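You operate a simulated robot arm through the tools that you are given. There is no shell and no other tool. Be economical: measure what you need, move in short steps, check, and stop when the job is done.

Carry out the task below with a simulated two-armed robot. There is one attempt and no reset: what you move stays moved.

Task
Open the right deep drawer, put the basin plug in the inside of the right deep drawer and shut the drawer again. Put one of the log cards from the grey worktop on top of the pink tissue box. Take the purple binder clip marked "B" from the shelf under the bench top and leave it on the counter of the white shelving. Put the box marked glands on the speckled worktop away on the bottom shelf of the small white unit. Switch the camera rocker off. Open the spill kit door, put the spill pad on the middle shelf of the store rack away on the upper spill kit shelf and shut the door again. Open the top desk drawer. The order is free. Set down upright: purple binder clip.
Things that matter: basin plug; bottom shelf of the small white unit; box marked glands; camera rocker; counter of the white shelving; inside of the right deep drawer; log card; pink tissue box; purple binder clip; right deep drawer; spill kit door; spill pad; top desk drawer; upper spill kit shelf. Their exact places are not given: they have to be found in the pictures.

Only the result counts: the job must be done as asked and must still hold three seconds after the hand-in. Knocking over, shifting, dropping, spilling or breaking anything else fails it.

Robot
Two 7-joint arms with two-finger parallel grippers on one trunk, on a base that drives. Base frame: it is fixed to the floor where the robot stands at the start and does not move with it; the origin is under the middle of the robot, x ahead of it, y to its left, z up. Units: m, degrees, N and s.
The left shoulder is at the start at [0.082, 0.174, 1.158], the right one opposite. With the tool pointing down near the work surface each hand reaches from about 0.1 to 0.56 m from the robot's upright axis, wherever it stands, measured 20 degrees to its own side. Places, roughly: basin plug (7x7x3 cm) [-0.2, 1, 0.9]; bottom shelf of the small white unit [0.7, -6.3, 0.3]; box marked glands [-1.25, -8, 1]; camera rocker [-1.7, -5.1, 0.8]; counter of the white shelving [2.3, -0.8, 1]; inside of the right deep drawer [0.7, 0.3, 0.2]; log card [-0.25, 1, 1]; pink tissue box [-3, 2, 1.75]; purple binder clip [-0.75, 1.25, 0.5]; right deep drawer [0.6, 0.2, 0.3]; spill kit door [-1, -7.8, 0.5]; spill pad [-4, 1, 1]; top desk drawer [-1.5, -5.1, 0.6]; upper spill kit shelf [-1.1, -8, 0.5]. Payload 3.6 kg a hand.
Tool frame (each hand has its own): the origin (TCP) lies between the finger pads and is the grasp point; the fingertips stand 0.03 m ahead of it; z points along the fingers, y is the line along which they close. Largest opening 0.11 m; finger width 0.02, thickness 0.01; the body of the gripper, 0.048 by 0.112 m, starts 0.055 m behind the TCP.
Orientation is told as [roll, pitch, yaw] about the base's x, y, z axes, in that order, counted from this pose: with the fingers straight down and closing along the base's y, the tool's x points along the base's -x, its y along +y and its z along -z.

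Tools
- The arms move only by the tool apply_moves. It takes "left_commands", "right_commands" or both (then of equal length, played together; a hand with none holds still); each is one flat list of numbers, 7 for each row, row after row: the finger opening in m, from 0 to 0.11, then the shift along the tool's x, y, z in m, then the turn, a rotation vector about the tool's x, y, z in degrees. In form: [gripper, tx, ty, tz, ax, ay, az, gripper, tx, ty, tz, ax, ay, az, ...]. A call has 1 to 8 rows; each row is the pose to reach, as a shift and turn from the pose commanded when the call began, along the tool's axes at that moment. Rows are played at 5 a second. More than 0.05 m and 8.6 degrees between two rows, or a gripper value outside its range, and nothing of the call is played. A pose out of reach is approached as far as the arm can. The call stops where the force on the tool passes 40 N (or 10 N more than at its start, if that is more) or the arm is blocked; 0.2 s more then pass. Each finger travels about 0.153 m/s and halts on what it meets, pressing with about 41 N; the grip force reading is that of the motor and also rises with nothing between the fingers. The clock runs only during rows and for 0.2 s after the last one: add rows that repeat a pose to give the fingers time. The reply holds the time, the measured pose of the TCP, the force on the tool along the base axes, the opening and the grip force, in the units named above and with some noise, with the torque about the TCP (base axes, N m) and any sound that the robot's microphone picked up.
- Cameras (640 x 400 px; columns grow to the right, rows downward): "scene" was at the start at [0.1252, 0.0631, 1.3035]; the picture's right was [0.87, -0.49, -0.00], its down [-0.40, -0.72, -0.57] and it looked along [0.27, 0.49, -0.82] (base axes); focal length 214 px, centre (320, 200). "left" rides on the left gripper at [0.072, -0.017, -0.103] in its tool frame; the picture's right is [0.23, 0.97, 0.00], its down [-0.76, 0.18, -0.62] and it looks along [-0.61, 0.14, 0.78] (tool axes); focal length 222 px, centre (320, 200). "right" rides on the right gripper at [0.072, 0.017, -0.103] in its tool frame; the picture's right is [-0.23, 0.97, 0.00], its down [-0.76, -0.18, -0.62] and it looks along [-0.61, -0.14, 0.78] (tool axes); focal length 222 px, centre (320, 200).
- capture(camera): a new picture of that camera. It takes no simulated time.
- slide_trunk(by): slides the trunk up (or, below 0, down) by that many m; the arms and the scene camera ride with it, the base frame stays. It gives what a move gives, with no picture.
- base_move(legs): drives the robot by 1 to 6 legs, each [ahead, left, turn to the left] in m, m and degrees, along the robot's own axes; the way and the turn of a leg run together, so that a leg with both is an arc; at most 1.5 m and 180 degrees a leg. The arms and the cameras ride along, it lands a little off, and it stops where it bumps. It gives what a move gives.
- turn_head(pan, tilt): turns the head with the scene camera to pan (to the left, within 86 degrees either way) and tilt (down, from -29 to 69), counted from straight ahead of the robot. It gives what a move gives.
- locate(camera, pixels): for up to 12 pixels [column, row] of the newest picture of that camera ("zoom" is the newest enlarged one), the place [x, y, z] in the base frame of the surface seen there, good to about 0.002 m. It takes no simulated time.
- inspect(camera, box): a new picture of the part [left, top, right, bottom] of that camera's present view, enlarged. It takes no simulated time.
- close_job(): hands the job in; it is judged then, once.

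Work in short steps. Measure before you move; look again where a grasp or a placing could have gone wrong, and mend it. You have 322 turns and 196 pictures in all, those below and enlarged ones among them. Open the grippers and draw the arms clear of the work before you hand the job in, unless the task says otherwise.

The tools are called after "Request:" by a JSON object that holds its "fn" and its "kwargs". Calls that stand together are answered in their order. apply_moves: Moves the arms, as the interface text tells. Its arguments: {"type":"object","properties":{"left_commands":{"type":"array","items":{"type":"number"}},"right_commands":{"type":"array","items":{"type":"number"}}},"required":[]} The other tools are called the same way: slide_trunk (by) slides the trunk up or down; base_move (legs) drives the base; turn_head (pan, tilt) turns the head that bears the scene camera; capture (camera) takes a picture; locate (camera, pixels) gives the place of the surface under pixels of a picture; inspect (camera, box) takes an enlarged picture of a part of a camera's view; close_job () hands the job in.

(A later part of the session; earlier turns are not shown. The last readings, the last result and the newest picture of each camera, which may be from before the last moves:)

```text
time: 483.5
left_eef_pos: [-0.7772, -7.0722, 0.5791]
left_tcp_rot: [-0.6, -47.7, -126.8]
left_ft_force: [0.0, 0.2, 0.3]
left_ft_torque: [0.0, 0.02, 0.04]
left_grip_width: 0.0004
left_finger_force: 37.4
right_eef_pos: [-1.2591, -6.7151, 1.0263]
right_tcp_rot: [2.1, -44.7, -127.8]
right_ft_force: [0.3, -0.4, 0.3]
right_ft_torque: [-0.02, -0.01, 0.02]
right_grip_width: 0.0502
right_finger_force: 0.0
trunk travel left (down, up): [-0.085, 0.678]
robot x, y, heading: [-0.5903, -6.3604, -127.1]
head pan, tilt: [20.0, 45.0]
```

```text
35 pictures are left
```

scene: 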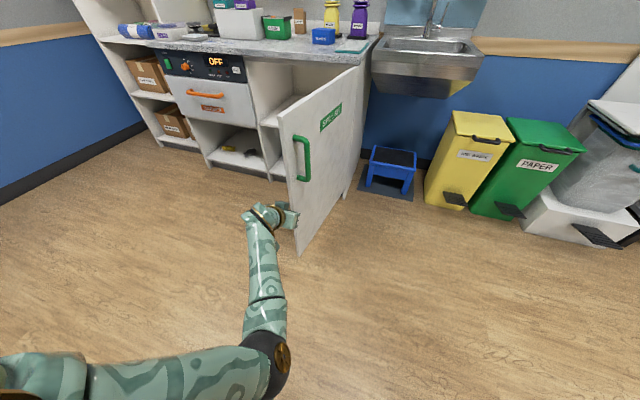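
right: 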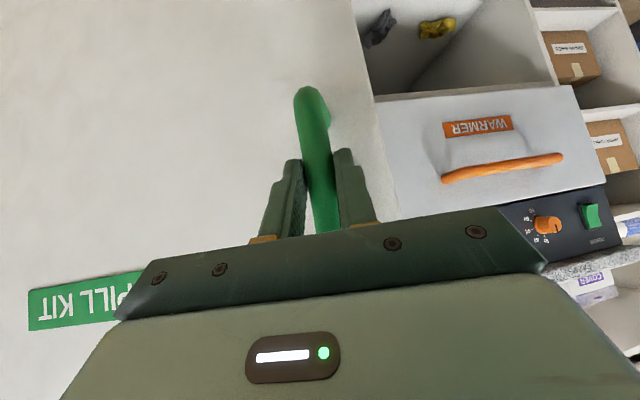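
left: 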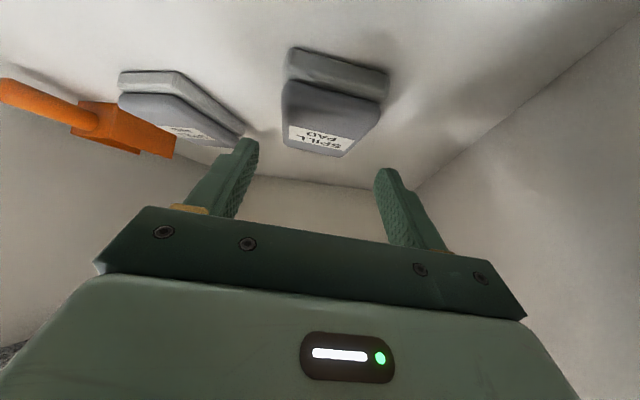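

The hand is just right of the door's edge. I move right 5 cm, forward 0.26, then begin pushing along the arc.

Request:
{"fn": "base_move", "kwargs": {"legs": [[0, -0.05, 0], [0.258, 0, 0], [0.03, 0.185, 0], [0.08, 0.125, 0]]}}

Request:
{"fn": "capture", "kwargs": {"camera": "scene"}}

```text
time: 485.4
left_eef_pos: [-0.9061, -7.1698, 0.5762]
left_tcp_rot: [-0.2, -47.2, -125.9]
left_ft_force: [0.1, 0.4, 1.0]
left_ft_torque: [0.01, 0.0, 0.0]
left_grip_width: 0.0001
left_finger_force: 37.6
right_eef_pos: [-1.3966, -6.8103, 1.0235]
right_tcp_rot: [2.2, -44.6, -127.9]
right_ft_force: [-0.5, 1.2, -0.7]
right_ft_torque: [-0.02, -0.01, 0.03]
right_grip_width: 0.0501
right_finger_force: 0.1
trunk travel left (down, up): [-0.085, 0.678]
robot x, y, heading: [-0.7263, -6.4593, -127.6]
head pan, tilt: [20.0, 45.0]
stopped in leg 2: the force on the tool passed its limit at 163 N (the readings are from after the stop); the commanded pose is now the measured one
```

```text
34 pictures are left
```

scene: 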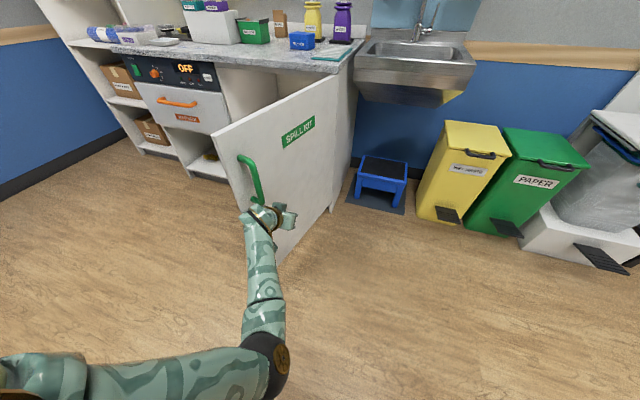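

The door swung to ~55° from the contact. I continue pushing along the arc with shorter legs.

Request:
{"fn": "base_move", "kwargs": {"legs": [[0.1, 0.2, 0.5], [0.114, 0.11, 0], [0.06, 0.045, 0], [0.06, 0.04, 0], [0.07, 0.02, 0]]}}

Request:
{"fn": "capture", "kwargs": {"camera": "scene"}}

```text
time: 490.0
left_eef_pos: [-0.8116, -7.748, 0.5759]
left_tcp_rot: [-0.3, -47.2, -125.5]
left_ft_force: [-0.4, 0.1, -0.1]
left_ft_torque: [-0.02, -0.02, -0.02]
left_grip_width: 0.0002
left_finger_force: 37.6
right_eef_pos: [-1.3046, -7.3916, 1.0248]
right_tcp_rot: [2.2, -44.6, -127.6]
right_ft_force: [0.0, 0.1, -0.7]
right_ft_torque: [0.02, 0.01, 0.01]
right_grip_width: 0.05
right_finger_force: 0.0
trunk travel left (down, up): [-0.085, 0.678]
robot x, y, heading: [-0.638, -7.0363, -127.3]
head pan, tilt: [20.0, 45.0]
```

```text
33 pictures are left
```

scene: 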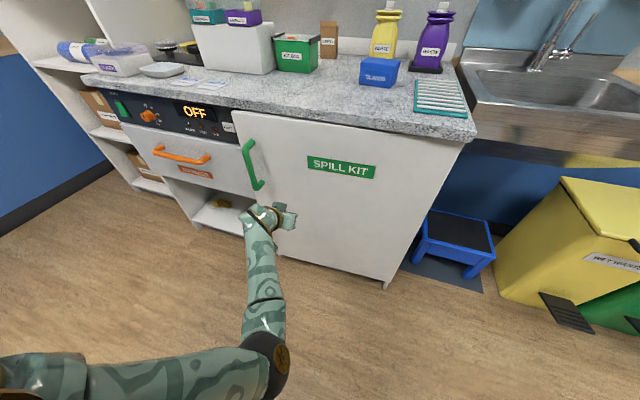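

Nearly shut. I push straight ahead until resistance.

Request:
{"fn": "base_move", "kwargs": {"legs": [[0.06, 0, 0], [0.03, 0, 0], [0.02, 0, 0]]}}

Request:
{"fn": "inspect", "kwargs": {"camera": "scene", "box": [200, 0, 480, 240]}}

Request:
{"fn": "locate", "kwargs": {"camera": "scene", "pixels": [[240, 140], [260, 180], [330, 220], [400, 230], [440, 150], [390, 110]]}}

```text
time: 491.5
left_eef_pos: [-0.862, -7.8142, 0.5757]
left_tcp_rot: [-0.6, -46.8, -125.3]
left_ft_force: [-0.6, 0.6, 0.5]
left_ft_torque: [0.01, 0.01, -0.04]
left_grip_width: 0.0002
left_finger_force: 37.7
right_eef_pos: [-1.357, -7.4579, 1.0227]
right_tcp_rot: [2.0, -44.5, -127.5]
right_ft_force: [-0.2, 0.1, -0.4]
right_ft_torque: [0.01, -0.01, 0.0]
right_grip_width: 0.0501
right_finger_force: 0.1
trunk travel left (down, up): [-0.085, 0.678]
robot x, y, heading: [-0.6941, -7.1042, -127.3]
head pan, tilt: [20.0, 45.0]
stopped in leg 2: the force on the tool passed its limit at 348 N (the readings are from after the stop); the commanded pose is now the measured one
```

```text
1.67 times, centred on (340, 120) of scene
```

zoom: 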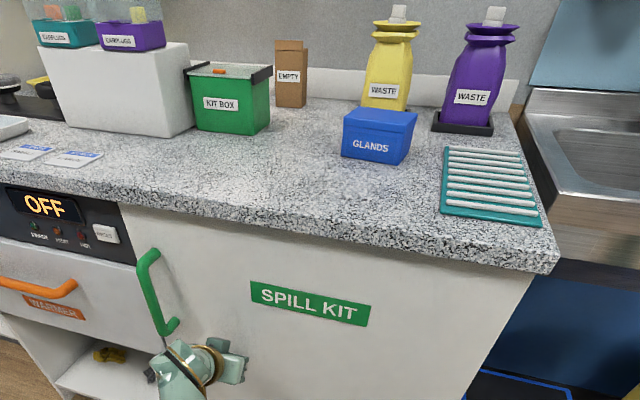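

```text
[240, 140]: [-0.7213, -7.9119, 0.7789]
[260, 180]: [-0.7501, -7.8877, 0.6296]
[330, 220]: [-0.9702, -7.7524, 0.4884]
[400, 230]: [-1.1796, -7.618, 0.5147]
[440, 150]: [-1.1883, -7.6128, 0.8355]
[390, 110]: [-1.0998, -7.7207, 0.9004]
```

GLANDS is the blue box. The door looks within about 1 cm of shut; I press it gently with the arm.

Request:
{"fn": "apply_moves", "kwargs": {"left_commands": [0, -0.007, 0, 0.0073, 0, 0, 0, 0, -0.0137, 0, 0.0146, 0, 0, 0, 0, -0.0205, 0, 0.0219, 0, 0, 0]}}

Request:
{"fn": "locate", "kwargs": {"camera": "scene", "pixels": [[320, 210], [350, 190], [400, 210], [300, 190]]}}

```text
time: 491.9
left_eef_pos: [-0.8597, -7.815, 0.5739]
left_tcp_rot: [-0.8, -46.3, -124.8]
left_ft_force: [10.9, 24.1, 13.8]
left_ft_torque: [-0.13, -0.06, -0.22]
left_grip_width: 0.0002
left_finger_force: 38.4
right_eef_pos: [-1.3548, -7.4593, 1.0249]
right_tcp_rot: [2.0, -44.6, -127.3]
right_ft_force: [0.0, 0.1, -0.3]
right_ft_torque: [0.0, 0.04, 0.01]
right_grip_width: 0.0499
right_finger_force: 0.0
trunk travel left (down, up): [-0.085, 0.678]
robot x, y, heading: [-0.6892, -7.1045, -126.8]
head pan, tilt: [20.0, 45.0]
stopped in row 1 (left hand): the force on the tool passed its limit at 54 N (the readings are from after the stop); the commanded pose is now the measured one
```

```text
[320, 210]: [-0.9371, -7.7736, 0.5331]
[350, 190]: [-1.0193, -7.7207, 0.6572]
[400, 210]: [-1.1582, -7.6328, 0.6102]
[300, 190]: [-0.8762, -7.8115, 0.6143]
```

Points show the door still ~4° ajar. I take a fresh look after that press.

Request:
{"fn": "capture", "kwargs": {"camera": "left"}}

Request:
{"fn": "locate", "kwargs": {"camera": "left", "pixels": [[100, 60], [200, 60], [300, 60], [400, 60], [500, 60], [600, 60], [560, 150]]}}

```text
31 pictures are left
```

left: 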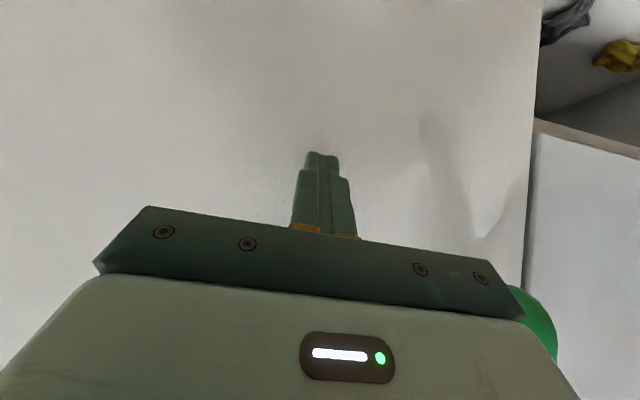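

```text
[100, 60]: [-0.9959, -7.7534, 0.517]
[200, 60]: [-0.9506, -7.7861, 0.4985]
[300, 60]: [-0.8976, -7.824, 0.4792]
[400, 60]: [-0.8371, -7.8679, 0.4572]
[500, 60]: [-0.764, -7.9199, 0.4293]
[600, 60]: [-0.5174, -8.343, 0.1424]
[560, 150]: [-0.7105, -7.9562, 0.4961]
```

Now all points lie on the closed plane — the door is shut. I locate the GLANDS box from the last zoom.

Request:
{"fn": "locate", "kwargs": {"camera": "zoom", "pixels": [[345, 120], [415, 125], [410, 160], [345, 155], [375, 118], [380, 145], [350, 175], [400, 185]]}}

Request:
{"fn": "base_move", "kwargs": {"legs": [[-0.35, 0, 0]]}}

```text
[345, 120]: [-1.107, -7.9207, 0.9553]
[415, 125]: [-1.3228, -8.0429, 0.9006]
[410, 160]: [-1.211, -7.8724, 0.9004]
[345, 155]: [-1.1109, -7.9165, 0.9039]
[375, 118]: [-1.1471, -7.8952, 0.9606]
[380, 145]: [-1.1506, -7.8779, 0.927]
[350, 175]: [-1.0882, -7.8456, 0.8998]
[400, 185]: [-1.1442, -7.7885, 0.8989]
```

```text
time: 494.2
left_eef_pos: [-0.6518, -7.5392, 0.5723]
left_tcp_rot: [-0.8, -46.4, -124.8]
left_ft_force: [0.8, 0.6, 0.2]
left_ft_torque: [0.0, 0.0, -0.03]
left_grip_width: 0.0
left_finger_force: 37.7
right_eef_pos: [-1.1455, -7.183, 1.024]
right_tcp_rot: [2.1, -44.6, -127.3]
right_ft_force: [-0.5, 0.0, 0.5]
right_ft_torque: [0.01, -0.02, -0.01]
right_grip_width: 0.0501
right_finger_force: 0.1
trunk travel left (down, up): [-0.085, 0.678]
robot x, y, heading: [-0.4782, -6.8217, -126.8]
head pan, tilt: [20.0, 45.0]
```

I take a closer look at the GLANDS box's size.

Request:
{"fn": "turn_head", "kwargs": {"pan": -5, "tilt": 28}}

Request:
{"fn": "inspect", "kwargs": {"camera": "scene", "box": [240, 60, 400, 180]}}

```text
time: 495.1
left_eef_pos: [-0.6513, -7.5406, 0.5724]
left_tcp_rot: [-0.9, -46.2, -124.9]
left_ft_force: [0.9, -0.1, 0.6]
left_ft_torque: [0.03, -0.02, -0.04]
left_grip_width: 0.0
left_finger_force: 37.8
right_eef_pos: [-1.1456, -7.1829, 1.024]
right_tcp_rot: [2.1, -44.4, -127.3]
right_ft_force: [-0.5, 0.1, 0.0]
right_ft_torque: [-0.01, -0.01, -0.01]
right_grip_width: 0.0499
right_finger_force: 0.1
trunk travel left (down, up): [-0.085, 0.678]
robot x, y, heading: [-0.4778, -6.8242, -126.9]
head pan, tilt: [-5.0, 28.0]
```

```text
3.33 times, centred on (320, 120) of scene
```

zoom: 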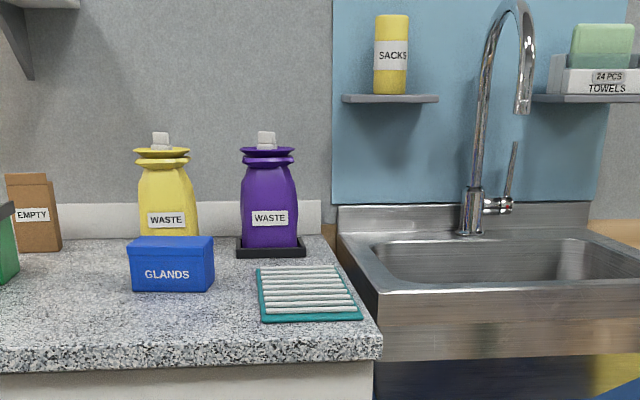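

Request:
{"fn": "locate", "kwargs": {"camera": "zoom", "pixels": [[134, 285], [209, 285], [134, 260], [208, 258], [132, 242], [211, 242], [170, 246], [170, 239], [165, 300], [215, 280]]}}

```text
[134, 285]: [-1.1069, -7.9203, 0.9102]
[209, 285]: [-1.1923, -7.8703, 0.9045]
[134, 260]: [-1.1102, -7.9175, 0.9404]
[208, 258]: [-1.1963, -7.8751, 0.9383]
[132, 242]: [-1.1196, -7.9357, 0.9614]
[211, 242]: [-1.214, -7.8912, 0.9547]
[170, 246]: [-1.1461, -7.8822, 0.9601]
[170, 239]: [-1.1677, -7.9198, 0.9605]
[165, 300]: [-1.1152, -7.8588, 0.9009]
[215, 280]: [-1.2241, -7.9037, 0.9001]
```

The box is ≈0.10 wide, 0.065 deep, top z 0.961, rotated ~7°. I'll grip it with the right hand (z already 1.02); first I fold the left hand back out of the way.

Request:
{"fn": "apply_moves", "kwargs": {"left_commands": [0, 0.0295, 0.021, -0.0305, 0, 3.2, 0, 0, 0.059, 0.0425, -0.061, 0, 6.5, 0, 0, 0.0886, 0.064, -0.0917, 0, 9.7, 0, 0, 0.118, 0.085, -0.122, 0, 13, 0, 0, 0.1477, 0.106, -0.1528, 0, 16.2, 0, 0, 0.177, 0.1275, -0.1834, 0, 19.5, 0, 0, 0.2068, 0.149, -0.214, 0, 22.7, 0, 0, 0.2363, 0.17, -0.2445, 0, 26, 0]}}

Request:
{"fn": "base_move", "kwargs": {"legs": [[-0.1, 0, 6.5]]}}

```text
time: 496.9
left_eef_pos: [-0.3134, -7.3579, 0.5665]
left_tcp_rot: [-0.8, -20.2, -125.3]
left_ft_force: [0.5, -0.2, 0.7]
left_ft_torque: [0.02, 0.01, 0.01]
left_grip_width: 0.0002
left_finger_force: 37.3
right_eef_pos: [-1.1474, -7.1828, 1.0237]
right_tcp_rot: [2.0, -44.5, -127.3]
right_ft_force: [-0.1, 0.4, -0.3]
right_ft_torque: [0.0, -0.02, 0.0]
right_grip_width: 0.0503
right_finger_force: 0.1
trunk travel left (down, up): [-0.085, 0.678]
robot x, y, heading: [-0.4818, -6.823, -126.8]
head pan, tilt: [-5.0, 28.0]
```

```text
time: 498.0
left_eef_pos: [-0.1963, -7.2516, 0.5676]
left_tcp_rot: [-0.5, -20.2, -118.6]
left_ft_force: [-0.8, 0.4, -0.1]
left_ft_torque: [-0.01, 0.0, 0.0]
left_grip_width: 0.0002
left_finger_force: 38.2
right_eef_pos: [-1.0423, -7.1718, 1.024]
right_tcp_rot: [2.0, -44.6, -120.5]
right_ft_force: [0.6, 0.2, 0.4]
right_ft_torque: [0.02, -0.03, -0.01]
right_grip_width: 0.0501
right_finger_force: 0.2
trunk travel left (down, up): [-0.085, 0.678]
robot x, y, heading: [-0.4256, -6.7393, -120.3]
head pan, tilt: [-5.0, 28.0]
```

Left is folded. I drive the right hand toward the box, stopping 0.13 m short, fingers wide open.

Request:
{"fn": "apply_moves", "kwargs": {"right_commands": [0.11, 0, 0, 0, 0, 0, 0, 0.11, 0, 0, 0, 0, 0, 0]}}

Request:
{"fn": "base_move", "kwargs": {"legs": [[0, 0.272, 0], [0.58, 0, 0]]}}

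Request:
{"fn": "capture", "kwargs": {"camera": "right"}}

```text
time: 498.6
left_eef_pos: [-0.1957, -7.2531, 0.568]
left_tcp_rot: [-0.6, -20.2, -118.7]
left_ft_force: [-0.7, 0.8, -0.5]
left_ft_torque: [0.03, -0.05, -0.02]
left_grip_width: 0.0001
left_finger_force: 37.6
right_eef_pos: [-1.0441, -7.1732, 1.0224]
right_tcp_rot: [2.0, -44.5, -120.7]
right_ft_force: [0.5, 0.0, -0.3]
right_ft_torque: [0.03, 0.0, 0.01]
right_grip_width: 0.11
right_finger_force: 0.1
trunk travel left (down, up): [-0.085, 0.678]
robot x, y, heading: [-0.4241, -6.7369, -120.4]
head pan, tilt: [-5.0, 28.0]
```

```text
time: 503.4
left_eef_pos: [-0.2562, -7.883, 0.5679]
left_tcp_rot: [-0.6, -20.3, -119.0]
left_ft_force: [0.8, 0.2, -0.7]
left_ft_torque: [0.0, 0.01, -0.03]
left_grip_width: 0.0001
left_finger_force: 37.6
right_eef_pos: [-1.1027, -7.7975, 1.0225]
right_tcp_rot: [2.0, -44.5, -121.1]
right_ft_force: [-0.3, -0.7, 0.0]
right_ft_torque: [0.05, 0.01, 0.0]
right_grip_width: 0.1099
right_finger_force: 0.0
trunk travel left (down, up): [-0.085, 0.678]
robot x, y, heading: [-0.4779, -7.3691, -120.4]
head pan, tilt: [-5.0, 28.0]
```

```text
29 pictures are left
```

right: 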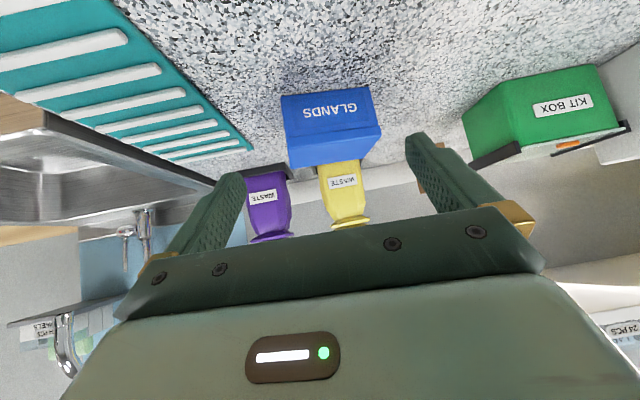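

I locate the box's front corners from the hand camera.

Request:
{"fn": "locate", "kwargs": {"camera": "right", "pixels": [[287, 105], [366, 97], [330, 100], [290, 132], [374, 124], [295, 155], [372, 143]]}}

```text
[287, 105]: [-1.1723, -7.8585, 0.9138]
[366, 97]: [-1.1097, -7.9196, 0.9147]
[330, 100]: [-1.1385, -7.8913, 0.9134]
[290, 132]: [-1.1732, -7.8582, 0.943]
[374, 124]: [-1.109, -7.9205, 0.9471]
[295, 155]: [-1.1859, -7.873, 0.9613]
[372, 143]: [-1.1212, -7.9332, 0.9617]
```

Closer data shows the box faces heading ≈-134°. I retract the left hand 0.12 more, turn the robot -13°, and re-align.

Request:
{"fn": "apply_moves", "kwargs": {"left_commands": [0, 0.0377, 0, -0.0137, 0, 0, 0, 0, 0.0753, 0, -0.0273, 0, 0, 0, 0, 0.113, 0, -0.041, 0, 0, 0]}}

Request:
{"fn": "base_move", "kwargs": {"legs": [[0, 0, -13.2], [0.041, 0.2, 0]]}}

Request:
{"fn": "capture", "kwargs": {"camera": "right"}}

```text
time: 504.2
left_eef_pos: [-0.1893, -7.7868, 0.5743]
left_tcp_rot: [1.4, -20.5, -119.8]
left_ft_force: [-0.6, -0.4, -0.5]
left_ft_torque: [-0.01, 0.03, 0.01]
left_grip_width: 0.0001
left_finger_force: 37.9
right_eef_pos: [-1.1032, -7.796, 1.0231]
right_tcp_rot: [2.0, -44.4, -121.1]
right_ft_force: [0.1, 0.3, 0.8]
right_ft_torque: [0.01, -0.03, -0.01]
right_grip_width: 0.1101
right_finger_force: 0.0
trunk travel left (down, up): [-0.085, 0.678]
robot x, y, heading: [-0.4807, -7.3682, -120.5]
head pan, tilt: [-5.0, 28.0]
```

```text
time: 506.6
left_eef_pos: [-0.178, -8.0132, 0.575]
left_tcp_rot: [1.0, -20.6, -133.0]
left_ft_force: [0.1, -0.5, 0.4]
left_ft_torque: [0.0, 0.03, 0.0]
left_grip_width: 0.0003
left_finger_force: 37.9
right_eef_pos: [-1.068, -7.8096, 1.0247]
right_tcp_rot: [2.0, -44.5, -134.3]
right_ft_force: [0.6, 0.4, 0.0]
right_ft_torque: [0.02, 0.0, -0.01]
right_grip_width: 0.11
right_finger_force: 0.1
trunk travel left (down, up): [-0.085, 0.678]
robot x, y, heading: [-0.3639, -7.5385, -133.9]
head pan, tilt: [-5.0, 28.0]
```

```text
28 pictures are left
```

right: 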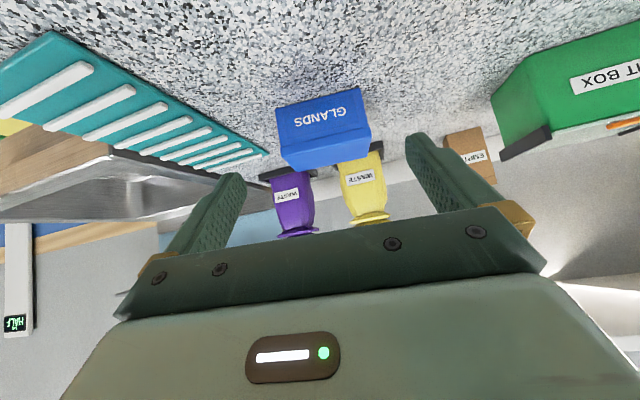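

Front-on now, centred within 3 mm. I lower to z 0.945 first.

Request:
{"fn": "apply_moves", "kwargs": {"right_commands": [0.11, 0.028, 0.002, 0.0285, 0, 0, 0, 0.11, 0.0561, 0.003, 0.057, 0, 0, 0]}}

Request:
{"fn": "capture", "kwargs": {"camera": "right"}}

Request:
{"fn": "locate", "kwargs": {"camera": "right", "pixels": [[285, 110], [370, 100], [290, 140], [375, 130], [330, 120]]}}

```text
time: 507.2
left_eef_pos: [-0.1777, -8.0138, 0.5743]
left_tcp_rot: [1.4, -20.8, -133.0]
left_ft_force: [-0.3, -0.6, 0.1]
left_ft_torque: [0.0, 0.03, 0.03]
left_grip_width: 0.0
left_finger_force: 37.3
right_eef_pos: [-1.0649, -7.8133, 0.9455]
right_tcp_rot: [2.1, -44.5, -134.5]
right_ft_force: [0.5, -0.9, -0.4]
right_ft_torque: [0.01, 0.0, 0.02]
right_grip_width: 0.11
right_finger_force: 0.1
trunk travel left (down, up): [-0.085, 0.678]
robot x, y, heading: [-0.3637, -7.5381, -133.8]
head pan, tilt: [-5.0, 28.0]
```

```text
27 pictures are left
```

right: 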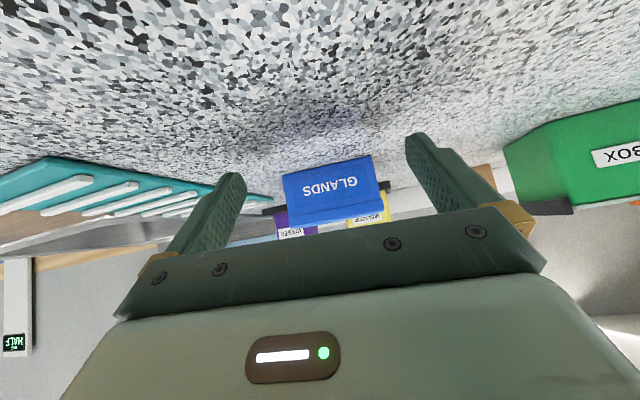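

```text
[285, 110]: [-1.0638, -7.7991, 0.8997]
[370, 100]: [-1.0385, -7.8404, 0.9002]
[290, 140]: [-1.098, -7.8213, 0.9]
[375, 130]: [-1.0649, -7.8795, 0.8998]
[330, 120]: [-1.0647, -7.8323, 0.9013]
```

Box centre is 0.14 ahead, 4 mm right. I slide the open fingers forward around it.

Request:
{"fn": "apply_moves", "kwargs": {"right_commands": [0.11, -0.0232, -0.004, 0.0228, 0, 0, 0, 0.11, -0.0464, -0.004, 0.0456, 0, 0, 0, 0.11, -0.0695, -0.004, 0.0683, 0, 0, 0, 0.11, -0.0927, -0.004, 0.0911, 0, 0, 0]}}

Request:
{"fn": "capture", "kwargs": {"camera": "right"}}

```text
time: 508.2
left_eef_pos: [-0.177, -8.0142, 0.5769]
left_tcp_rot: [1.5, -20.7, -133.1]
left_ft_force: [0.9, 0.3, -0.1]
left_ft_torque: [0.02, -0.05, 0.0]
left_grip_width: 0.0
left_finger_force: 38.2
right_eef_pos: [-1.1557, -7.9053, 0.9433]
right_tcp_rot: [2.0, -44.4, -134.6]
right_ft_force: [-0.2, 0.0, -1.3]
right_ft_torque: [0.0, -0.03, 0.03]
right_grip_width: 0.11
right_finger_force: 0.1
trunk travel left (down, up): [-0.085, 0.678]
robot x, y, heading: [-0.3651, -7.5434, -134.0]
head pan, tilt: [-5.0, 28.0]
```

```text
26 pictures are left
```

right: 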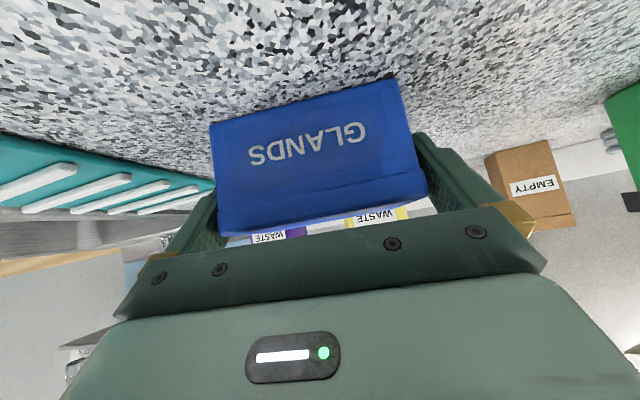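

The fingers straddle the box cleanly. Close and lift.

Request:
{"fn": "apply_moves", "kwargs": {"right_commands": [0.08, 0, 0, 0, 0, 0, 0, 0.08, 0, 0, 0, 0, 0, 0, 0.08, 0, 0, 0, 0, 0, 0, 0.08, -0.021, 0, -0.0214, 0, 0, 0, 0.08, -0.042, 0, -0.0428, 0, 0, 0, 0.08, -0.063, 0, -0.0642, 0, 0, 0]}}

Request:
{"fn": "base_move", "kwargs": {"legs": [[-0.45, 0, 0]]}}

Request:
{"fn": "capture", "kwargs": {"camera": "right"}}

```text
time: 509.6
left_eef_pos: [-0.177, -8.0138, 0.5759]
left_tcp_rot: [1.5, -20.7, -133.1]
left_ft_force: [-0.5, 0.6, -1.2]
left_ft_torque: [0.03, 0.03, 0.0]
left_grip_width: 0.0
left_finger_force: 37.6
right_eef_pos: [-1.1425, -7.8996, 1.0268]
right_tcp_rot: [2.1, -44.7, -134.6]
right_ft_force: [0.6, -0.1, -2.3]
right_ft_torque: [0.04, -0.04, -0.02]
right_grip_width: 0.0998
right_finger_force: 41.0
right hand out of reach, approached as far as the arm can: row 6
trunk travel left (down, up): [-0.085, 0.678]
robot x, y, heading: [-0.3648, -7.5376, -134.1]
head pan, tilt: [-5.0, 28.0]
```

```text
time: 512.3
left_eef_pos: [0.1364, -7.6878, 0.5756]
left_tcp_rot: [1.5, -20.7, -133.1]
left_ft_force: [-0.2, -0.1, 0.8]
left_ft_torque: [-0.01, 0.01, -0.04]
left_grip_width: 0.0
left_finger_force: 38.0
right_eef_pos: [-0.8291, -7.5724, 1.0258]
right_tcp_rot: [2.0, -44.9, -134.8]
right_ft_force: [-0.2, 0.4, -2.1]
right_ft_torque: [0.02, 0.02, 0.02]
right_grip_width: 0.0996
right_finger_force: 41.1
trunk travel left (down, up): [-0.085, 0.678]
robot x, y, heading: [-0.0495, -7.2133, -133.7]
head pan, tilt: [-5.0, 28.0]
```

```text
25 pictures are left
```

right: 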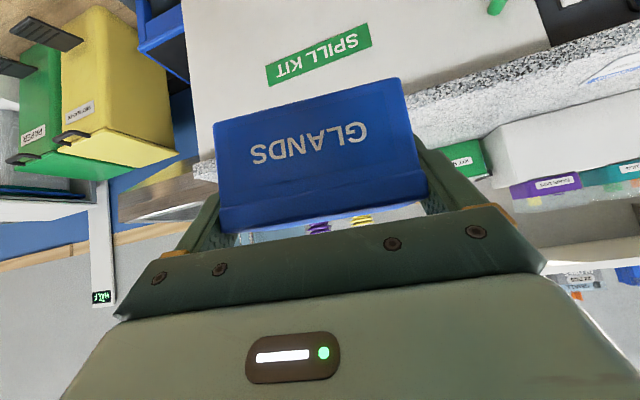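

The box is held. The small white unit is behind me (u≈4.36, n≈-4.6). I turn right to face -u, shift toward the worktop side and look at it.

Request:
{"fn": "base_move", "kwargs": {"legs": [[0, 0, -90], [0, 0.15, 0]]}}

Request:
{"fn": "turn_head", "kwargs": {"pan": -80, "tilt": 35}}

Request:
{"fn": "capture", "kwargs": {"camera": "scene"}}

```text
time: 517.5
left_eef_pos: [-0.6255, -7.5236, 0.5744]
left_tcp_rot: [1.5, -20.7, 138.5]
left_ft_force: [0.1, 0.1, -0.7]
left_ft_torque: [0.01, 0.02, 0.0]
left_grip_width: 0.0
left_finger_force: 37.7
right_eef_pos: [-0.536, -6.555, 1.0246]
right_tcp_rot: [2.0, -44.8, 136.8]
right_ft_force: [-0.2, 0.4, -1.9]
right_ft_torque: [-0.02, -0.06, 0.0]
right_grip_width: 0.0996
right_finger_force: 41.9
trunk travel left (down, up): [-0.085, 0.678]
robot x, y, heading: [-0.1526, -7.3215, 137.6]
head pan, tilt: [-5.0, 28.0]
```

```text
time: 519.0
left_eef_pos: [-0.6247, -7.5232, 0.5772]
left_tcp_rot: [1.7, -20.7, 138.5]
left_ft_force: [-0.2, 0.1, 0.1]
left_ft_torque: [0.02, -0.03, 0.03]
left_grip_width: 0.0002
left_finger_force: 37.7
right_eef_pos: [-0.5354, -6.5539, 1.0262]
right_tcp_rot: [2.0, -44.6, 136.9]
right_ft_force: [0.6, 0.1, -2.3]
right_ft_torque: [-0.01, 0.01, -0.01]
right_grip_width: 0.0998
right_finger_force: 40.8
trunk travel left (down, up): [-0.085, 0.678]
robot x, y, heading: [-0.155, -7.3255, 137.5]
head pan, tilt: [-80.0, 35.0]
```

```text
24 pictures are left
```

scene: 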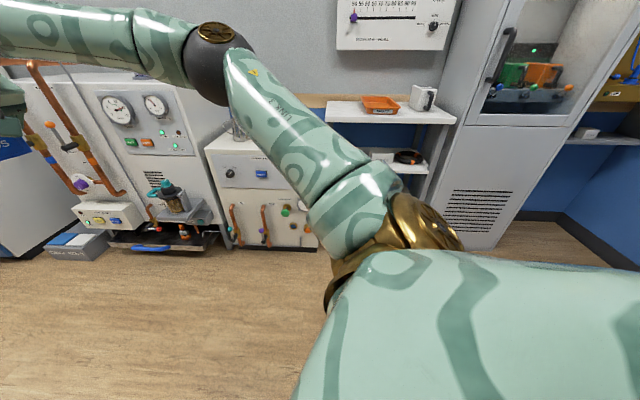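

The unit is at upper right with an orange tray on its top. I locate its shelves' front edges.

Request:
{"fn": "locate", "kwargs": {"camera": "scene", "pixels": [[385, 120], [440, 122], [345, 113], [405, 170], [425, 170], [428, 195], [240, 215], [465, 240], [320, 245]]}}

Request:
{"fn": "base_move", "kwargs": {"legs": [[0, 0, -84.5]]}}

Request:
{"fn": "turn_head", "kwargs": {"pan": 0, "tilt": 38}}

Request:
{"fn": "capture", "kwargs": {"camera": "scene"}}

```text
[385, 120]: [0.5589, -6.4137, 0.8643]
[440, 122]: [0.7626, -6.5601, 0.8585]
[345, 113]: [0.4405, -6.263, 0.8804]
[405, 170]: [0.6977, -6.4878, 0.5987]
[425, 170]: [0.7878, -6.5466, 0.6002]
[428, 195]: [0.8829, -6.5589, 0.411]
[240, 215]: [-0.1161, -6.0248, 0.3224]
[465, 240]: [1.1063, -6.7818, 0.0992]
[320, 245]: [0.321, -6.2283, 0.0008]
```

```text
time: 523.0
left_eef_pos: [-0.3998, -6.876, 0.5763]
left_tcp_rot: [1.7, -20.8, 54.6]
left_ft_force: [-0.4, 0.3, 0.2]
left_ft_torque: [0.02, -0.03, 0.0]
left_grip_width: 0.0
left_finger_force: 37.5
right_eef_pos: [0.5728, -6.8622, 1.025]
right_tcp_rot: [2.0, -44.6, 52.9]
right_ft_force: [0.2, -0.7, -2.2]
right_ft_torque: [0.0, 0.04, 0.0]
right_grip_width: 0.0996
right_finger_force: 40.7
trunk travel left (down, up): [-0.085, 0.678]
robot x, y, heading: [-0.1515, -7.3235, 53.3]
head pan, tilt: [-80.0, 35.0]
```

```text
time: 524.5
left_eef_pos: [-0.4004, -6.8746, 0.5763]
left_tcp_rot: [1.6, -20.7, 54.5]
left_ft_force: [-0.1, 0.3, 0.5]
left_ft_torque: [-0.01, 0.0, 0.02]
left_grip_width: 0.0
left_finger_force: 38.5
right_eef_pos: [0.5738, -6.8627, 1.0254]
right_tcp_rot: [2.0, -44.7, 52.9]
right_ft_force: [-0.8, -0.1, -3.0]
right_ft_torque: [-0.06, 0.0, 0.02]
right_grip_width: 0.0998
right_finger_force: 40.6
trunk travel left (down, up): [-0.085, 0.678]
robot x, y, heading: [-0.1544, -7.3269, 53.6]
head pan, tilt: [0.0, 38.0]
```

```text
23 pictures are left
```

scene: 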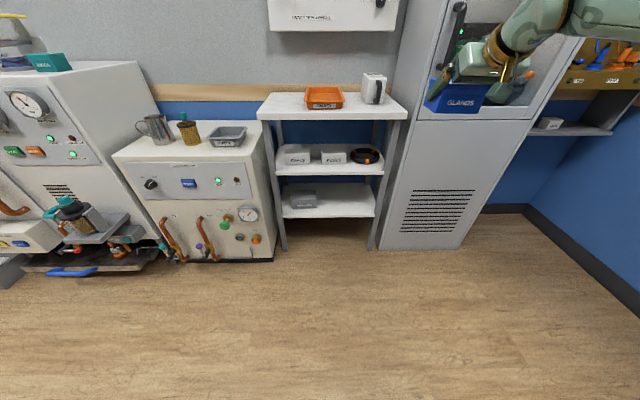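

The unit's bottom shelf is at (330,200), with a grey item at its left and free space at right. I measure it.

Request:
{"fn": "inspect", "kwargs": {"camera": "scene", "box": [255, 80, 415, 260]}}

Request:
{"fn": "locate", "kwargs": {"camera": "scene", "pixels": [[285, 215], [374, 215], [345, 205], [345, 190], [303, 207], [316, 197], [365, 200], [380, 172], [330, 176], [375, 240], [281, 245], [360, 190]]}}

```text
2.22 times, centred on (335, 170) of scene
```

zoom: 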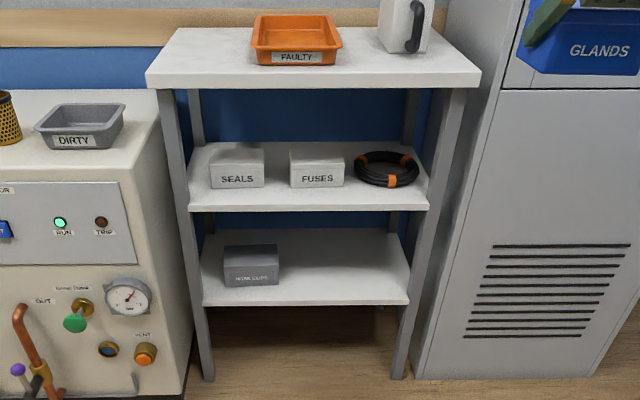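

```text
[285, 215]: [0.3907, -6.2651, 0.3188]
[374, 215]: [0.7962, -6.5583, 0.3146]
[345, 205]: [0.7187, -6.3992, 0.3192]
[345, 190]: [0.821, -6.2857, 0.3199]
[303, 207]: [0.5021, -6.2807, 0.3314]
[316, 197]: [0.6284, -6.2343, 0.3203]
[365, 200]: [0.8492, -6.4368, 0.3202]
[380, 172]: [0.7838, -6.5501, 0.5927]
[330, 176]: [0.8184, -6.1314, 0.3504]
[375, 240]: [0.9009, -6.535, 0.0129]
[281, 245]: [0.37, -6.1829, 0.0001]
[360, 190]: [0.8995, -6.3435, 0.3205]
```

Bottom shelf: z 0.32, u 4.09–4.59, front n≈-4.757; I'll put the box at u 4.43, n -4.66. First I lower the trunk and bring the right hand down to z≈0.38.

Request:
{"fn": "slide_trunk", "kwargs": {"by": -0.08}}

Request:
{"fn": "apply_moves", "kwargs": {"right_commands": [0.08, 0.0393, 0, 0.0194, 0, 0, 0, 0.08, 0.0786, 0, 0.0388, 0, 0, 0, 0.08, 0.1179, 0, 0.0582, 0, 0, 0, 0.08, 0.1572, 0, 0.0776, 0, 0, 0, 0.08, 0.1965, 0, 0.097, 0, 0, 0, 0.08, 0.2358, 0, 0.1164, 0, 0, 0, 0.08, 0.275, 0, 0.136, 0, 0, 0]}}

Request:
{"fn": "apply_moves", "kwargs": {"right_commands": [0.08, 0.0393, 0, 0.0194, 0, 0, 0, 0.08, 0.0786, 0, 0.0388, 0, 0, 0, 0.08, 0.1179, 0, 0.0582, 0, 0, 0, 0.08, 0.1572, 0, 0.0776, 0, 0, 0, 0.08, 0.1965, 0, 0.097, 0, 0, 0, 0.08, 0.2358, 0, 0.1164, 0, 0, 0]}}

```text
time: 525.7
left_eef_pos: [-0.3997, -6.8752, 0.4964]
left_tcp_rot: [1.7, -20.7, 54.4]
left_ft_force: [0.7, -0.3, -0.6]
left_ft_torque: [-0.02, 0.0, -0.03]
left_grip_width: 0.0
left_finger_force: 37.5
right_eef_pos: [0.5723, -6.8642, 0.947]
right_tcp_rot: [2.1, -44.8, 52.9]
right_ft_force: [0.2, 0.0, -2.3]
right_ft_torque: [-0.01, 0.01, 0.0]
right_grip_width: 0.0995
right_finger_force: 41.2
trunk travel left (down, up): [-0.005, 0.758]
robot x, y, heading: [-0.1528, -7.3258, 53.5]
head pan, tilt: [0.0, 38.0]
```

```text
time: 527.3
left_eef_pos: [-0.4004, -6.8762, 0.4959]
left_tcp_rot: [1.5, -20.7, 54.5]
left_ft_force: [0.1, -0.1, 0.1]
left_ft_torque: [0.0, -0.02, 0.0]
left_grip_width: 0.0
left_finger_force: 37.9
right_eef_pos: [0.5131, -6.9424, 0.6542]
right_tcp_rot: [2.1, -44.7, 52.6]
right_ft_force: [0.3, -0.1, -2.4]
right_ft_torque: [-0.01, -0.01, -0.04]
right_grip_width: 0.0993
right_finger_force: 40.8
trunk travel left (down, up): [-0.005, 0.758]
robot x, y, heading: [-0.154, -7.3218, 53.5]
head pan, tilt: [0.0, 38.0]
```

```text
time: 528.7
left_eef_pos: [-0.4002, -6.8748, 0.4961]
left_tcp_rot: [1.4, -20.6, 54.4]
left_ft_force: [-1.2, -0.3, 0.2]
left_ft_torque: [-0.01, 0.03, 0.02]
left_grip_width: 0.0
left_finger_force: 37.3
right_eef_pos: [0.5268, -6.9284, 0.491]
right_tcp_rot: [2.5, -39.6, 53.2]
right_ft_force: [-0.7, 0.9, -2.4]
right_ft_torque: [-0.01, 0.01, 0.06]
right_grip_width: 0.0996
right_finger_force: 40.8
right hand out of reach, approached as far as the arm can: row 2, 3, 4, 5, 6
trunk travel left (down, up): [-0.005, 0.758]
robot x, y, heading: [-0.1522, -7.3279, 53.3]
head pan, tilt: [0.0, 38.0]
```

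Near the reach limit; I pull the hand back 0.18 m and then lower.

Request:
{"fn": "apply_moves", "kwargs": {"right_commands": [0.08, 0.03, 0, -0.028, 0, 0, 0, 0.08, 0.06, 0, -0.056, 0, 0, 0, 0.08, 0.1, 0, -0.075, 0, 0, 0, 0.08, 0.14, 0, -0.09, 0, 0, 0, 0.08, 0.175, 0, -0.075, 0, 0, 0, 0.08, 0.205, 0, -0.045, 0, 0, 0, 0.08, 0.235, 0, -0.015, 0, 0, 0]}}

```text
time: 530.3
left_eef_pos: [-0.4, -6.8746, 0.4956]
left_tcp_rot: [1.7, -20.7, 54.5]
left_ft_force: [-0.2, 0.2, -0.5]
left_ft_torque: [-0.01, 0.02, 0.02]
left_grip_width: 0.0002
left_finger_force: 37.6
right_eef_pos: [0.5313, -7.0467, 0.5241]
right_tcp_rot: [3.0, -38.3, 53.2]
right_ft_force: [-0.6, -0.7, -1.7]
right_ft_torque: [-0.01, -0.03, -0.02]
right_grip_width: 0.0997
right_finger_force: 40.9
right hand out of reach, approached as far as the arm can: row 1, 2, 3, 4, 5, 6, 7
trunk travel left (down, up): [-0.005, 0.758]
robot x, y, heading: [-0.1522, -7.3271, 53.7]
head pan, tilt: [0.0, 38.0]
```

The joint limits block lower at this pitch. I try pitch -30° while lowering.

Request:
{"fn": "apply_moves", "kwargs": {"right_commands": [0.08, 0.02, 0.02, 0.025, 0, 2, 0, 0.08, 0.04, 0.04, 0.05, 0, 4, 0, 0.08, 0.06, 0.06, 0.075, 0, 6, 0, 0.08, 0.08, 0.07, 0.1, 0, 8, 0, 0.08, 0.1, 0.07, 0.125, 0, 8, 0]}}

Request:
{"fn": "turn_head", "kwargs": {"pan": -30, "tilt": 40}}

Request:
{"fn": "capture", "kwargs": {"camera": "scene"}}

```text
time: 531.5
left_eef_pos: [-0.3995, -6.8762, 0.4965]
left_tcp_rot: [1.6, -20.7, 54.5]
left_ft_force: [1.1, -0.3, 0.0]
left_ft_torque: [0.0, 0.01, 0.01]
left_grip_width: 0.0002
left_finger_force: 37.2
right_eef_pos: [0.4977, -6.9759, 0.424]
right_tcp_rot: [2.2, -30.5, 53.7]
right_ft_force: [0.3, -1.0, -1.8]
right_ft_torque: [-0.01, 0.01, -0.02]
right_grip_width: 0.0999
right_finger_force: 40.7
right hand out of reach, approached as far as the arm can: row 1, 2, 3, 4, 5
trunk travel left (down, up): [-0.005, 0.758]
robot x, y, heading: [-0.1494, -7.3272, 53.4]
head pan, tilt: [0.0, 38.0]
```

```text
time: 532.4
left_eef_pos: [-0.399, -6.8754, 0.496]
left_tcp_rot: [1.6, -20.7, 54.5]
left_ft_force: [0.2, 0.1, 0.7]
left_ft_torque: [-0.03, 0.01, 0.0]
left_grip_width: 0.0
left_finger_force: 37.8
right_eef_pos: [0.4983, -6.9758, 0.425]
right_tcp_rot: [2.1, -30.5, 53.7]
right_ft_force: [0.0, 0.2, -2.7]
right_ft_torque: [0.0, 0.03, -0.01]
right_grip_width: 0.0997
right_finger_force: 41.2
trunk travel left (down, up): [-0.005, 0.758]
robot x, y, heading: [-0.1516, -7.3233, 53.7]
head pan, tilt: [-30.0, 40.0]
```

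```text
21 pictures are left
```

scene: 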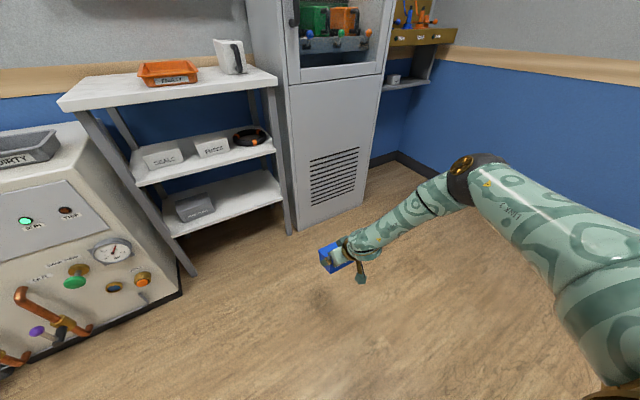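

Now at z 0.424, pitch -30°. I lower another 3 cm.

Request:
{"fn": "apply_moves", "kwargs": {"right_commands": [0.08, 0.0087, 0, 0.0152, 0, 0, 0, 0.08, 0.0195, 0, 0.028, 0, 0, 0]}}

```text
time: 533.0
left_eef_pos: [-0.4006, -6.876, 0.4961]
left_tcp_rot: [1.7, -20.7, 54.4]
left_ft_force: [-0.2, -0.8, -0.4]
left_ft_torque: [-0.01, 0.02, -0.01]
left_grip_width: 0.0
left_finger_force: 37.1
right_eef_pos: [0.5059, -6.9645, 0.4221]
right_tcp_rot: [2.2, -31.3, 53.6]
right_ft_force: [0.5, 0.1, -2.5]
right_ft_torque: [-0.03, 0.02, -0.02]
right_grip_width: 0.0996
right_finger_force: 40.9
right hand out of reach, approached as far as the arm can: row 1, 2
trunk travel left (down, up): [-0.005, 0.758]
robot x, y, heading: [-0.1507, -7.3221, 53.8]
head pan, tilt: [-30.0, 40.0]
```

Limited again; I steepen by 7° and pull back 6 cm while lowering.

Request:
{"fn": "apply_moves", "kwargs": {"right_commands": [0.08, 0.03, 0, 0.0, 0, 2.5, 0, 0.08, 0.06, 0, 0.01, 0, 5, 0, 0.08, 0.08, 0, 0.02, 0, 7, 0, 0.08, 0.09, 0, 0.035, 0, 7, 0]}}

```text
time: 534.0
left_eef_pos: [-0.3995, -6.8754, 0.4956]
left_tcp_rot: [1.6, -20.7, 54.6]
left_ft_force: [-1.1, -0.7, 0.2]
left_ft_torque: [0.02, 0.01, 0.03]
left_grip_width: 0.0
left_finger_force: 38.1
right_eef_pos: [0.4833, -7.0042, 0.3875]
right_tcp_rot: [2.0, -24.3, 53.9]
right_ft_force: [-0.9, -0.3, -1.5]
right_ft_torque: [-0.02, -0.02, 0.01]
right_grip_width: 0.0996
right_finger_force: 41.0
right hand out of reach, approached as far as the arm can: row 1, 2, 3, 4
trunk travel left (down, up): [-0.005, 0.758]
robot x, y, heading: [-0.1534, -7.3215, 53.6]
head pan, tilt: [-30.0, 40.0]
```

z 0.3875 leaves ~1 cm over the shelf. I line up (left 0.172) and drive 0.49 m ahead.

Request:
{"fn": "base_move", "kwargs": {"legs": [[0, 0.172, 0], [0.49, 0, 0]]}}

Request:
{"fn": "turn_head", "kwargs": {"pan": -15, "tilt": 45}}

Request:
{"fn": "inspect", "kwargs": {"camera": "scene", "box": [220, 100, 460, 300]}}

```text
time: 538.0
left_eef_pos: [-0.2469, -6.3767, 0.4961]
left_tcp_rot: [1.6, -20.6, 55.0]
left_ft_force: [0.9, -0.4, 0.3]
left_ft_torque: [0.02, 0.02, 0.0]
left_grip_width: 0.0
left_finger_force: 37.6
right_eef_pos: [0.6371, -6.4948, 0.3871]
right_tcp_rot: [2.1, -24.4, 54.6]
right_ft_force: [0.0, 0.5, -1.5]
right_ft_torque: [0.01, 0.0, 0.01]
right_grip_width: 0.0998
right_finger_force: 40.7
trunk travel left (down, up): [-0.005, 0.758]
robot x, y, heading: [0.0039, -6.8223, 54.1]
head pan, tilt: [-30.0, 40.0]
```

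```text
time: 538.8
left_eef_pos: [-0.2465, -6.3772, 0.4958]
left_tcp_rot: [1.7, -20.7, 55.1]
left_ft_force: [0.4, 0.1, -1.0]
left_ft_torque: [0.0, -0.04, -0.02]
left_grip_width: 0.0
left_finger_force: 37.8
right_eef_pos: [0.637, -6.4952, 0.3876]
right_tcp_rot: [2.0, -24.4, 54.6]
right_ft_force: [-0.1, -0.3, -1.8]
right_ft_torque: [-0.01, 0.01, -0.01]
right_grip_width: 0.0997
right_finger_force: 41.1
trunk travel left (down, up): [-0.005, 0.758]
robot x, y, heading: [0.0014, -6.8216, 53.9]
head pan, tilt: [-15.0, 45.0]
```

```text
2.00 times, centred on (340, 200) of scene
```

zoom: 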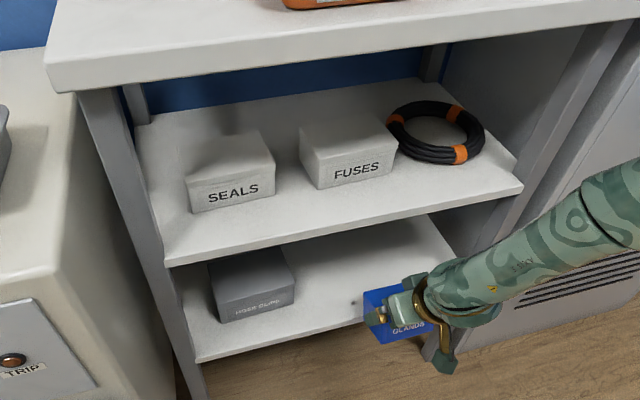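

I check the forearm's clearance to the right post and cabinet.

Request:
{"fn": "locate", "kwargs": {"camera": "zoom", "pixels": [[520, 250], [580, 210], [620, 180], [455, 290], [500, 200], [540, 300], [400, 300], [375, 295], [430, 270]]}}

```text
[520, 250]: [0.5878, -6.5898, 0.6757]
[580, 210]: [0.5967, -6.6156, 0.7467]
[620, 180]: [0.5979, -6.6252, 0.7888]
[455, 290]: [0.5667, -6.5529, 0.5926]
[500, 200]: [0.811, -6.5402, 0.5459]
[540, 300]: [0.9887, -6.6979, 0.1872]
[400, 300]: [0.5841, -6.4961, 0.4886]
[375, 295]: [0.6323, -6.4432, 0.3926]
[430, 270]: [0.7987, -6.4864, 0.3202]
```

The wrist would come near the middle shelf's edge; I go only 0.06 further, with the box's centre just over the shelf, then push it in afterwards.

Request:
{"fn": "base_move", "kwargs": {"legs": [[0.062, 0, 0]]}}

Request:
{"fn": "apply_moves", "kwargs": {"right_commands": [0.08, 0.002, 0, 0.0045, 0, 0, 0, 0.08, 0.004, 0, 0.009, 0, 0, 0, 0.08, 0.006, 0, 0.0135, 0, 0, 0]}}

Request:
{"fn": "inspect", "kwargs": {"camera": "scene", "box": [260, 140, 420, 260]}}

```text
time: 539.8
left_eef_pos: [-0.2101, -6.3246, 0.4963]
left_tcp_rot: [1.6, -20.7, 55.1]
left_ft_force: [0.5, -0.8, 0.1]
left_ft_torque: [0.02, 0.02, -0.03]
left_grip_width: 0.0002
left_finger_force: 37.8
right_eef_pos: [0.6751, -6.444, 0.3864]
right_tcp_rot: [2.0, -24.4, 54.5]
right_ft_force: [-0.7, -0.1, -1.1]
right_ft_torque: [-0.03, 0.01, 0.01]
right_grip_width: 0.0994
right_finger_force: 40.7
trunk travel left (down, up): [-0.005, 0.758]
robot x, y, heading: [0.0423, -6.7726, 53.9]
head pan, tilt: [-15.0, 45.0]
```

```text
time: 540.5
left_eef_pos: [-0.2106, -6.3263, 0.4961]
left_tcp_rot: [1.6, -20.7, 55.0]
left_ft_force: [-0.3, 0.5, 0.5]
left_ft_torque: [0.03, 0.01, -0.04]
left_grip_width: 0.0004
left_finger_force: 37.8
right_eef_pos: [0.6753, -6.4442, 0.3857]
right_tcp_rot: [2.1, -24.4, 54.4]
right_ft_force: [-0.4, -0.2, -2.3]
right_ft_torque: [-0.03, 0.02, -0.01]
right_grip_width: 0.0997
right_finger_force: 41.1
right hand out of reach, approached as far as the arm can: row 1, 2, 3
trunk travel left (down, up): [-0.005, 0.758]
robot x, y, heading: [0.0417, -6.7727, 53.8]
head pan, tilt: [-15.0, 45.0]
```

```text
3.33 times, centred on (340, 200) of scene
```

zoom: 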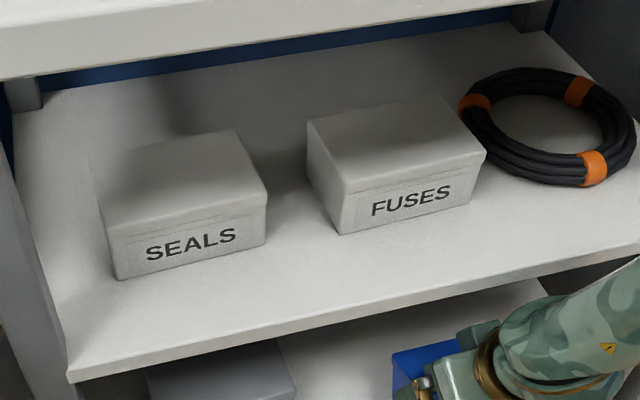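

Everything is clear; I go 1 cm further and drop the trunk's last 4 mm.

Request:
{"fn": "base_move", "kwargs": {"legs": [[0.012, 0, 0]]}}

Request:
{"fn": "slide_trunk", "kwargs": {"by": -0.005}}

Request:
{"fn": "capture", "kwargs": {"camera": "right"}}

```text
time: 541.3
left_eef_pos: [-0.2029, -6.3156, 0.496]
left_tcp_rot: [1.6, -20.7, 55.0]
left_ft_force: [1.1, -0.9, 0.3]
left_ft_torque: [0.0, 0.0, 0.0]
left_grip_width: 0.0
left_finger_force: 37.7
right_eef_pos: [0.6816, -6.4355, 0.3864]
right_tcp_rot: [1.9, -24.4, 54.4]
right_ft_force: [-0.6, 1.0, -2.6]
right_ft_torque: [-0.03, -0.01, -0.01]
right_grip_width: 0.0995
right_finger_force: 40.8
trunk travel left (down, up): [-0.005, 0.758]
robot x, y, heading: [0.0469, -6.763, 53.8]
head pan, tilt: [-15.0, 45.0]
```

```text
time: 541.9
left_eef_pos: [-0.2029, -6.3156, 0.491]
left_tcp_rot: [1.7, -20.7, 55.0]
left_ft_force: [0.0, 0.1, -0.5]
left_ft_torque: [-0.06, 0.0, 0.01]
left_grip_width: 0.0002
left_finger_force: 38.0
right_eef_pos: [0.6824, -6.4354, 0.3826]
right_tcp_rot: [2.0, -24.4, 54.4]
right_ft_force: [0.7, -0.6, -1.5]
right_ft_torque: [0.03, 0.0, 0.0]
right_grip_width: 0.0997
right_finger_force: 40.7
trunk travel left (down, up): [0.0, 0.763]
robot x, y, heading: [0.0478, -6.7614, 54.3]
head pan, tilt: [-15.0, 45.0]
```

```text
18 pictures are left
```

right: 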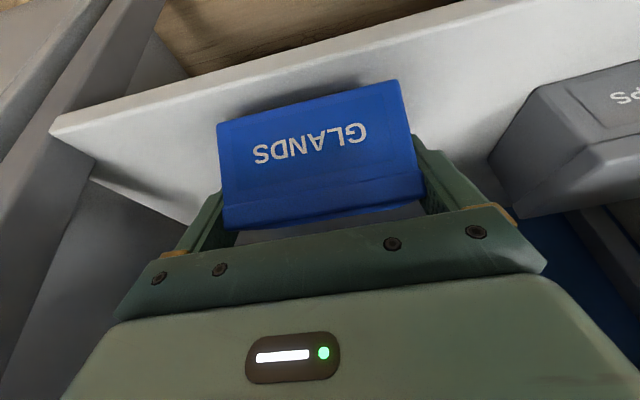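

The box is over the shelf. I open fully and check.

Request:
{"fn": "apply_moves", "kwargs": {"right_commands": [0.11, 0, 0, 0, 0, 0, 0, 0.11, 0, 0, 0, 0, 0, 0, 0.11, 0, 0, 0, 0, 0, 0]}}

Request:
{"fn": "capture", "kwargs": {"camera": "right"}}

```text
time: 542.6
left_eef_pos: [-0.2033, -6.3151, 0.4919]
left_tcp_rot: [1.6, -20.7, 55.1]
left_ft_force: [-1.0, 0.1, -0.1]
left_ft_torque: [0.0, 0.01, 0.02]
left_grip_width: 0.0
left_finger_force: 37.9
right_eef_pos: [0.6824, -6.4346, 0.3831]
right_tcp_rot: [2.0, -24.3, 54.4]
right_ft_force: [-0.4, 0.6, -0.4]
right_ft_torque: [0.01, 0.0, 0.01]
right_grip_width: 0.1099
right_finger_force: 0.0
trunk travel left (down, up): [0.0, 0.763]
robot x, y, heading: [0.0489, -6.7612, 54.0]
head pan, tilt: [-15.0, 45.0]
```

```text
17 pictures are left
```

right: 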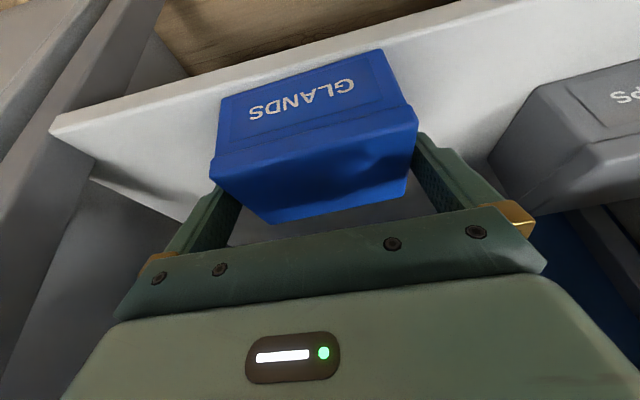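

The box sits flat. I measure how far its front is from the shelf edge.

Request:
{"fn": "locate", "kwargs": {"camera": "right", "pixels": [[225, 108], [378, 65], [300, 78], [300, 60], [290, 52], [230, 160], [410, 120]]}}

```text
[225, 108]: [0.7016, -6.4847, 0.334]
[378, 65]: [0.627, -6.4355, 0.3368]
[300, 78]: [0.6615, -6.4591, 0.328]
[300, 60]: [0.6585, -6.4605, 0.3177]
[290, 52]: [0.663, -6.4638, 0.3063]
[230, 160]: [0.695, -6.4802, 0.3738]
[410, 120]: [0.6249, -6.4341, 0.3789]
```

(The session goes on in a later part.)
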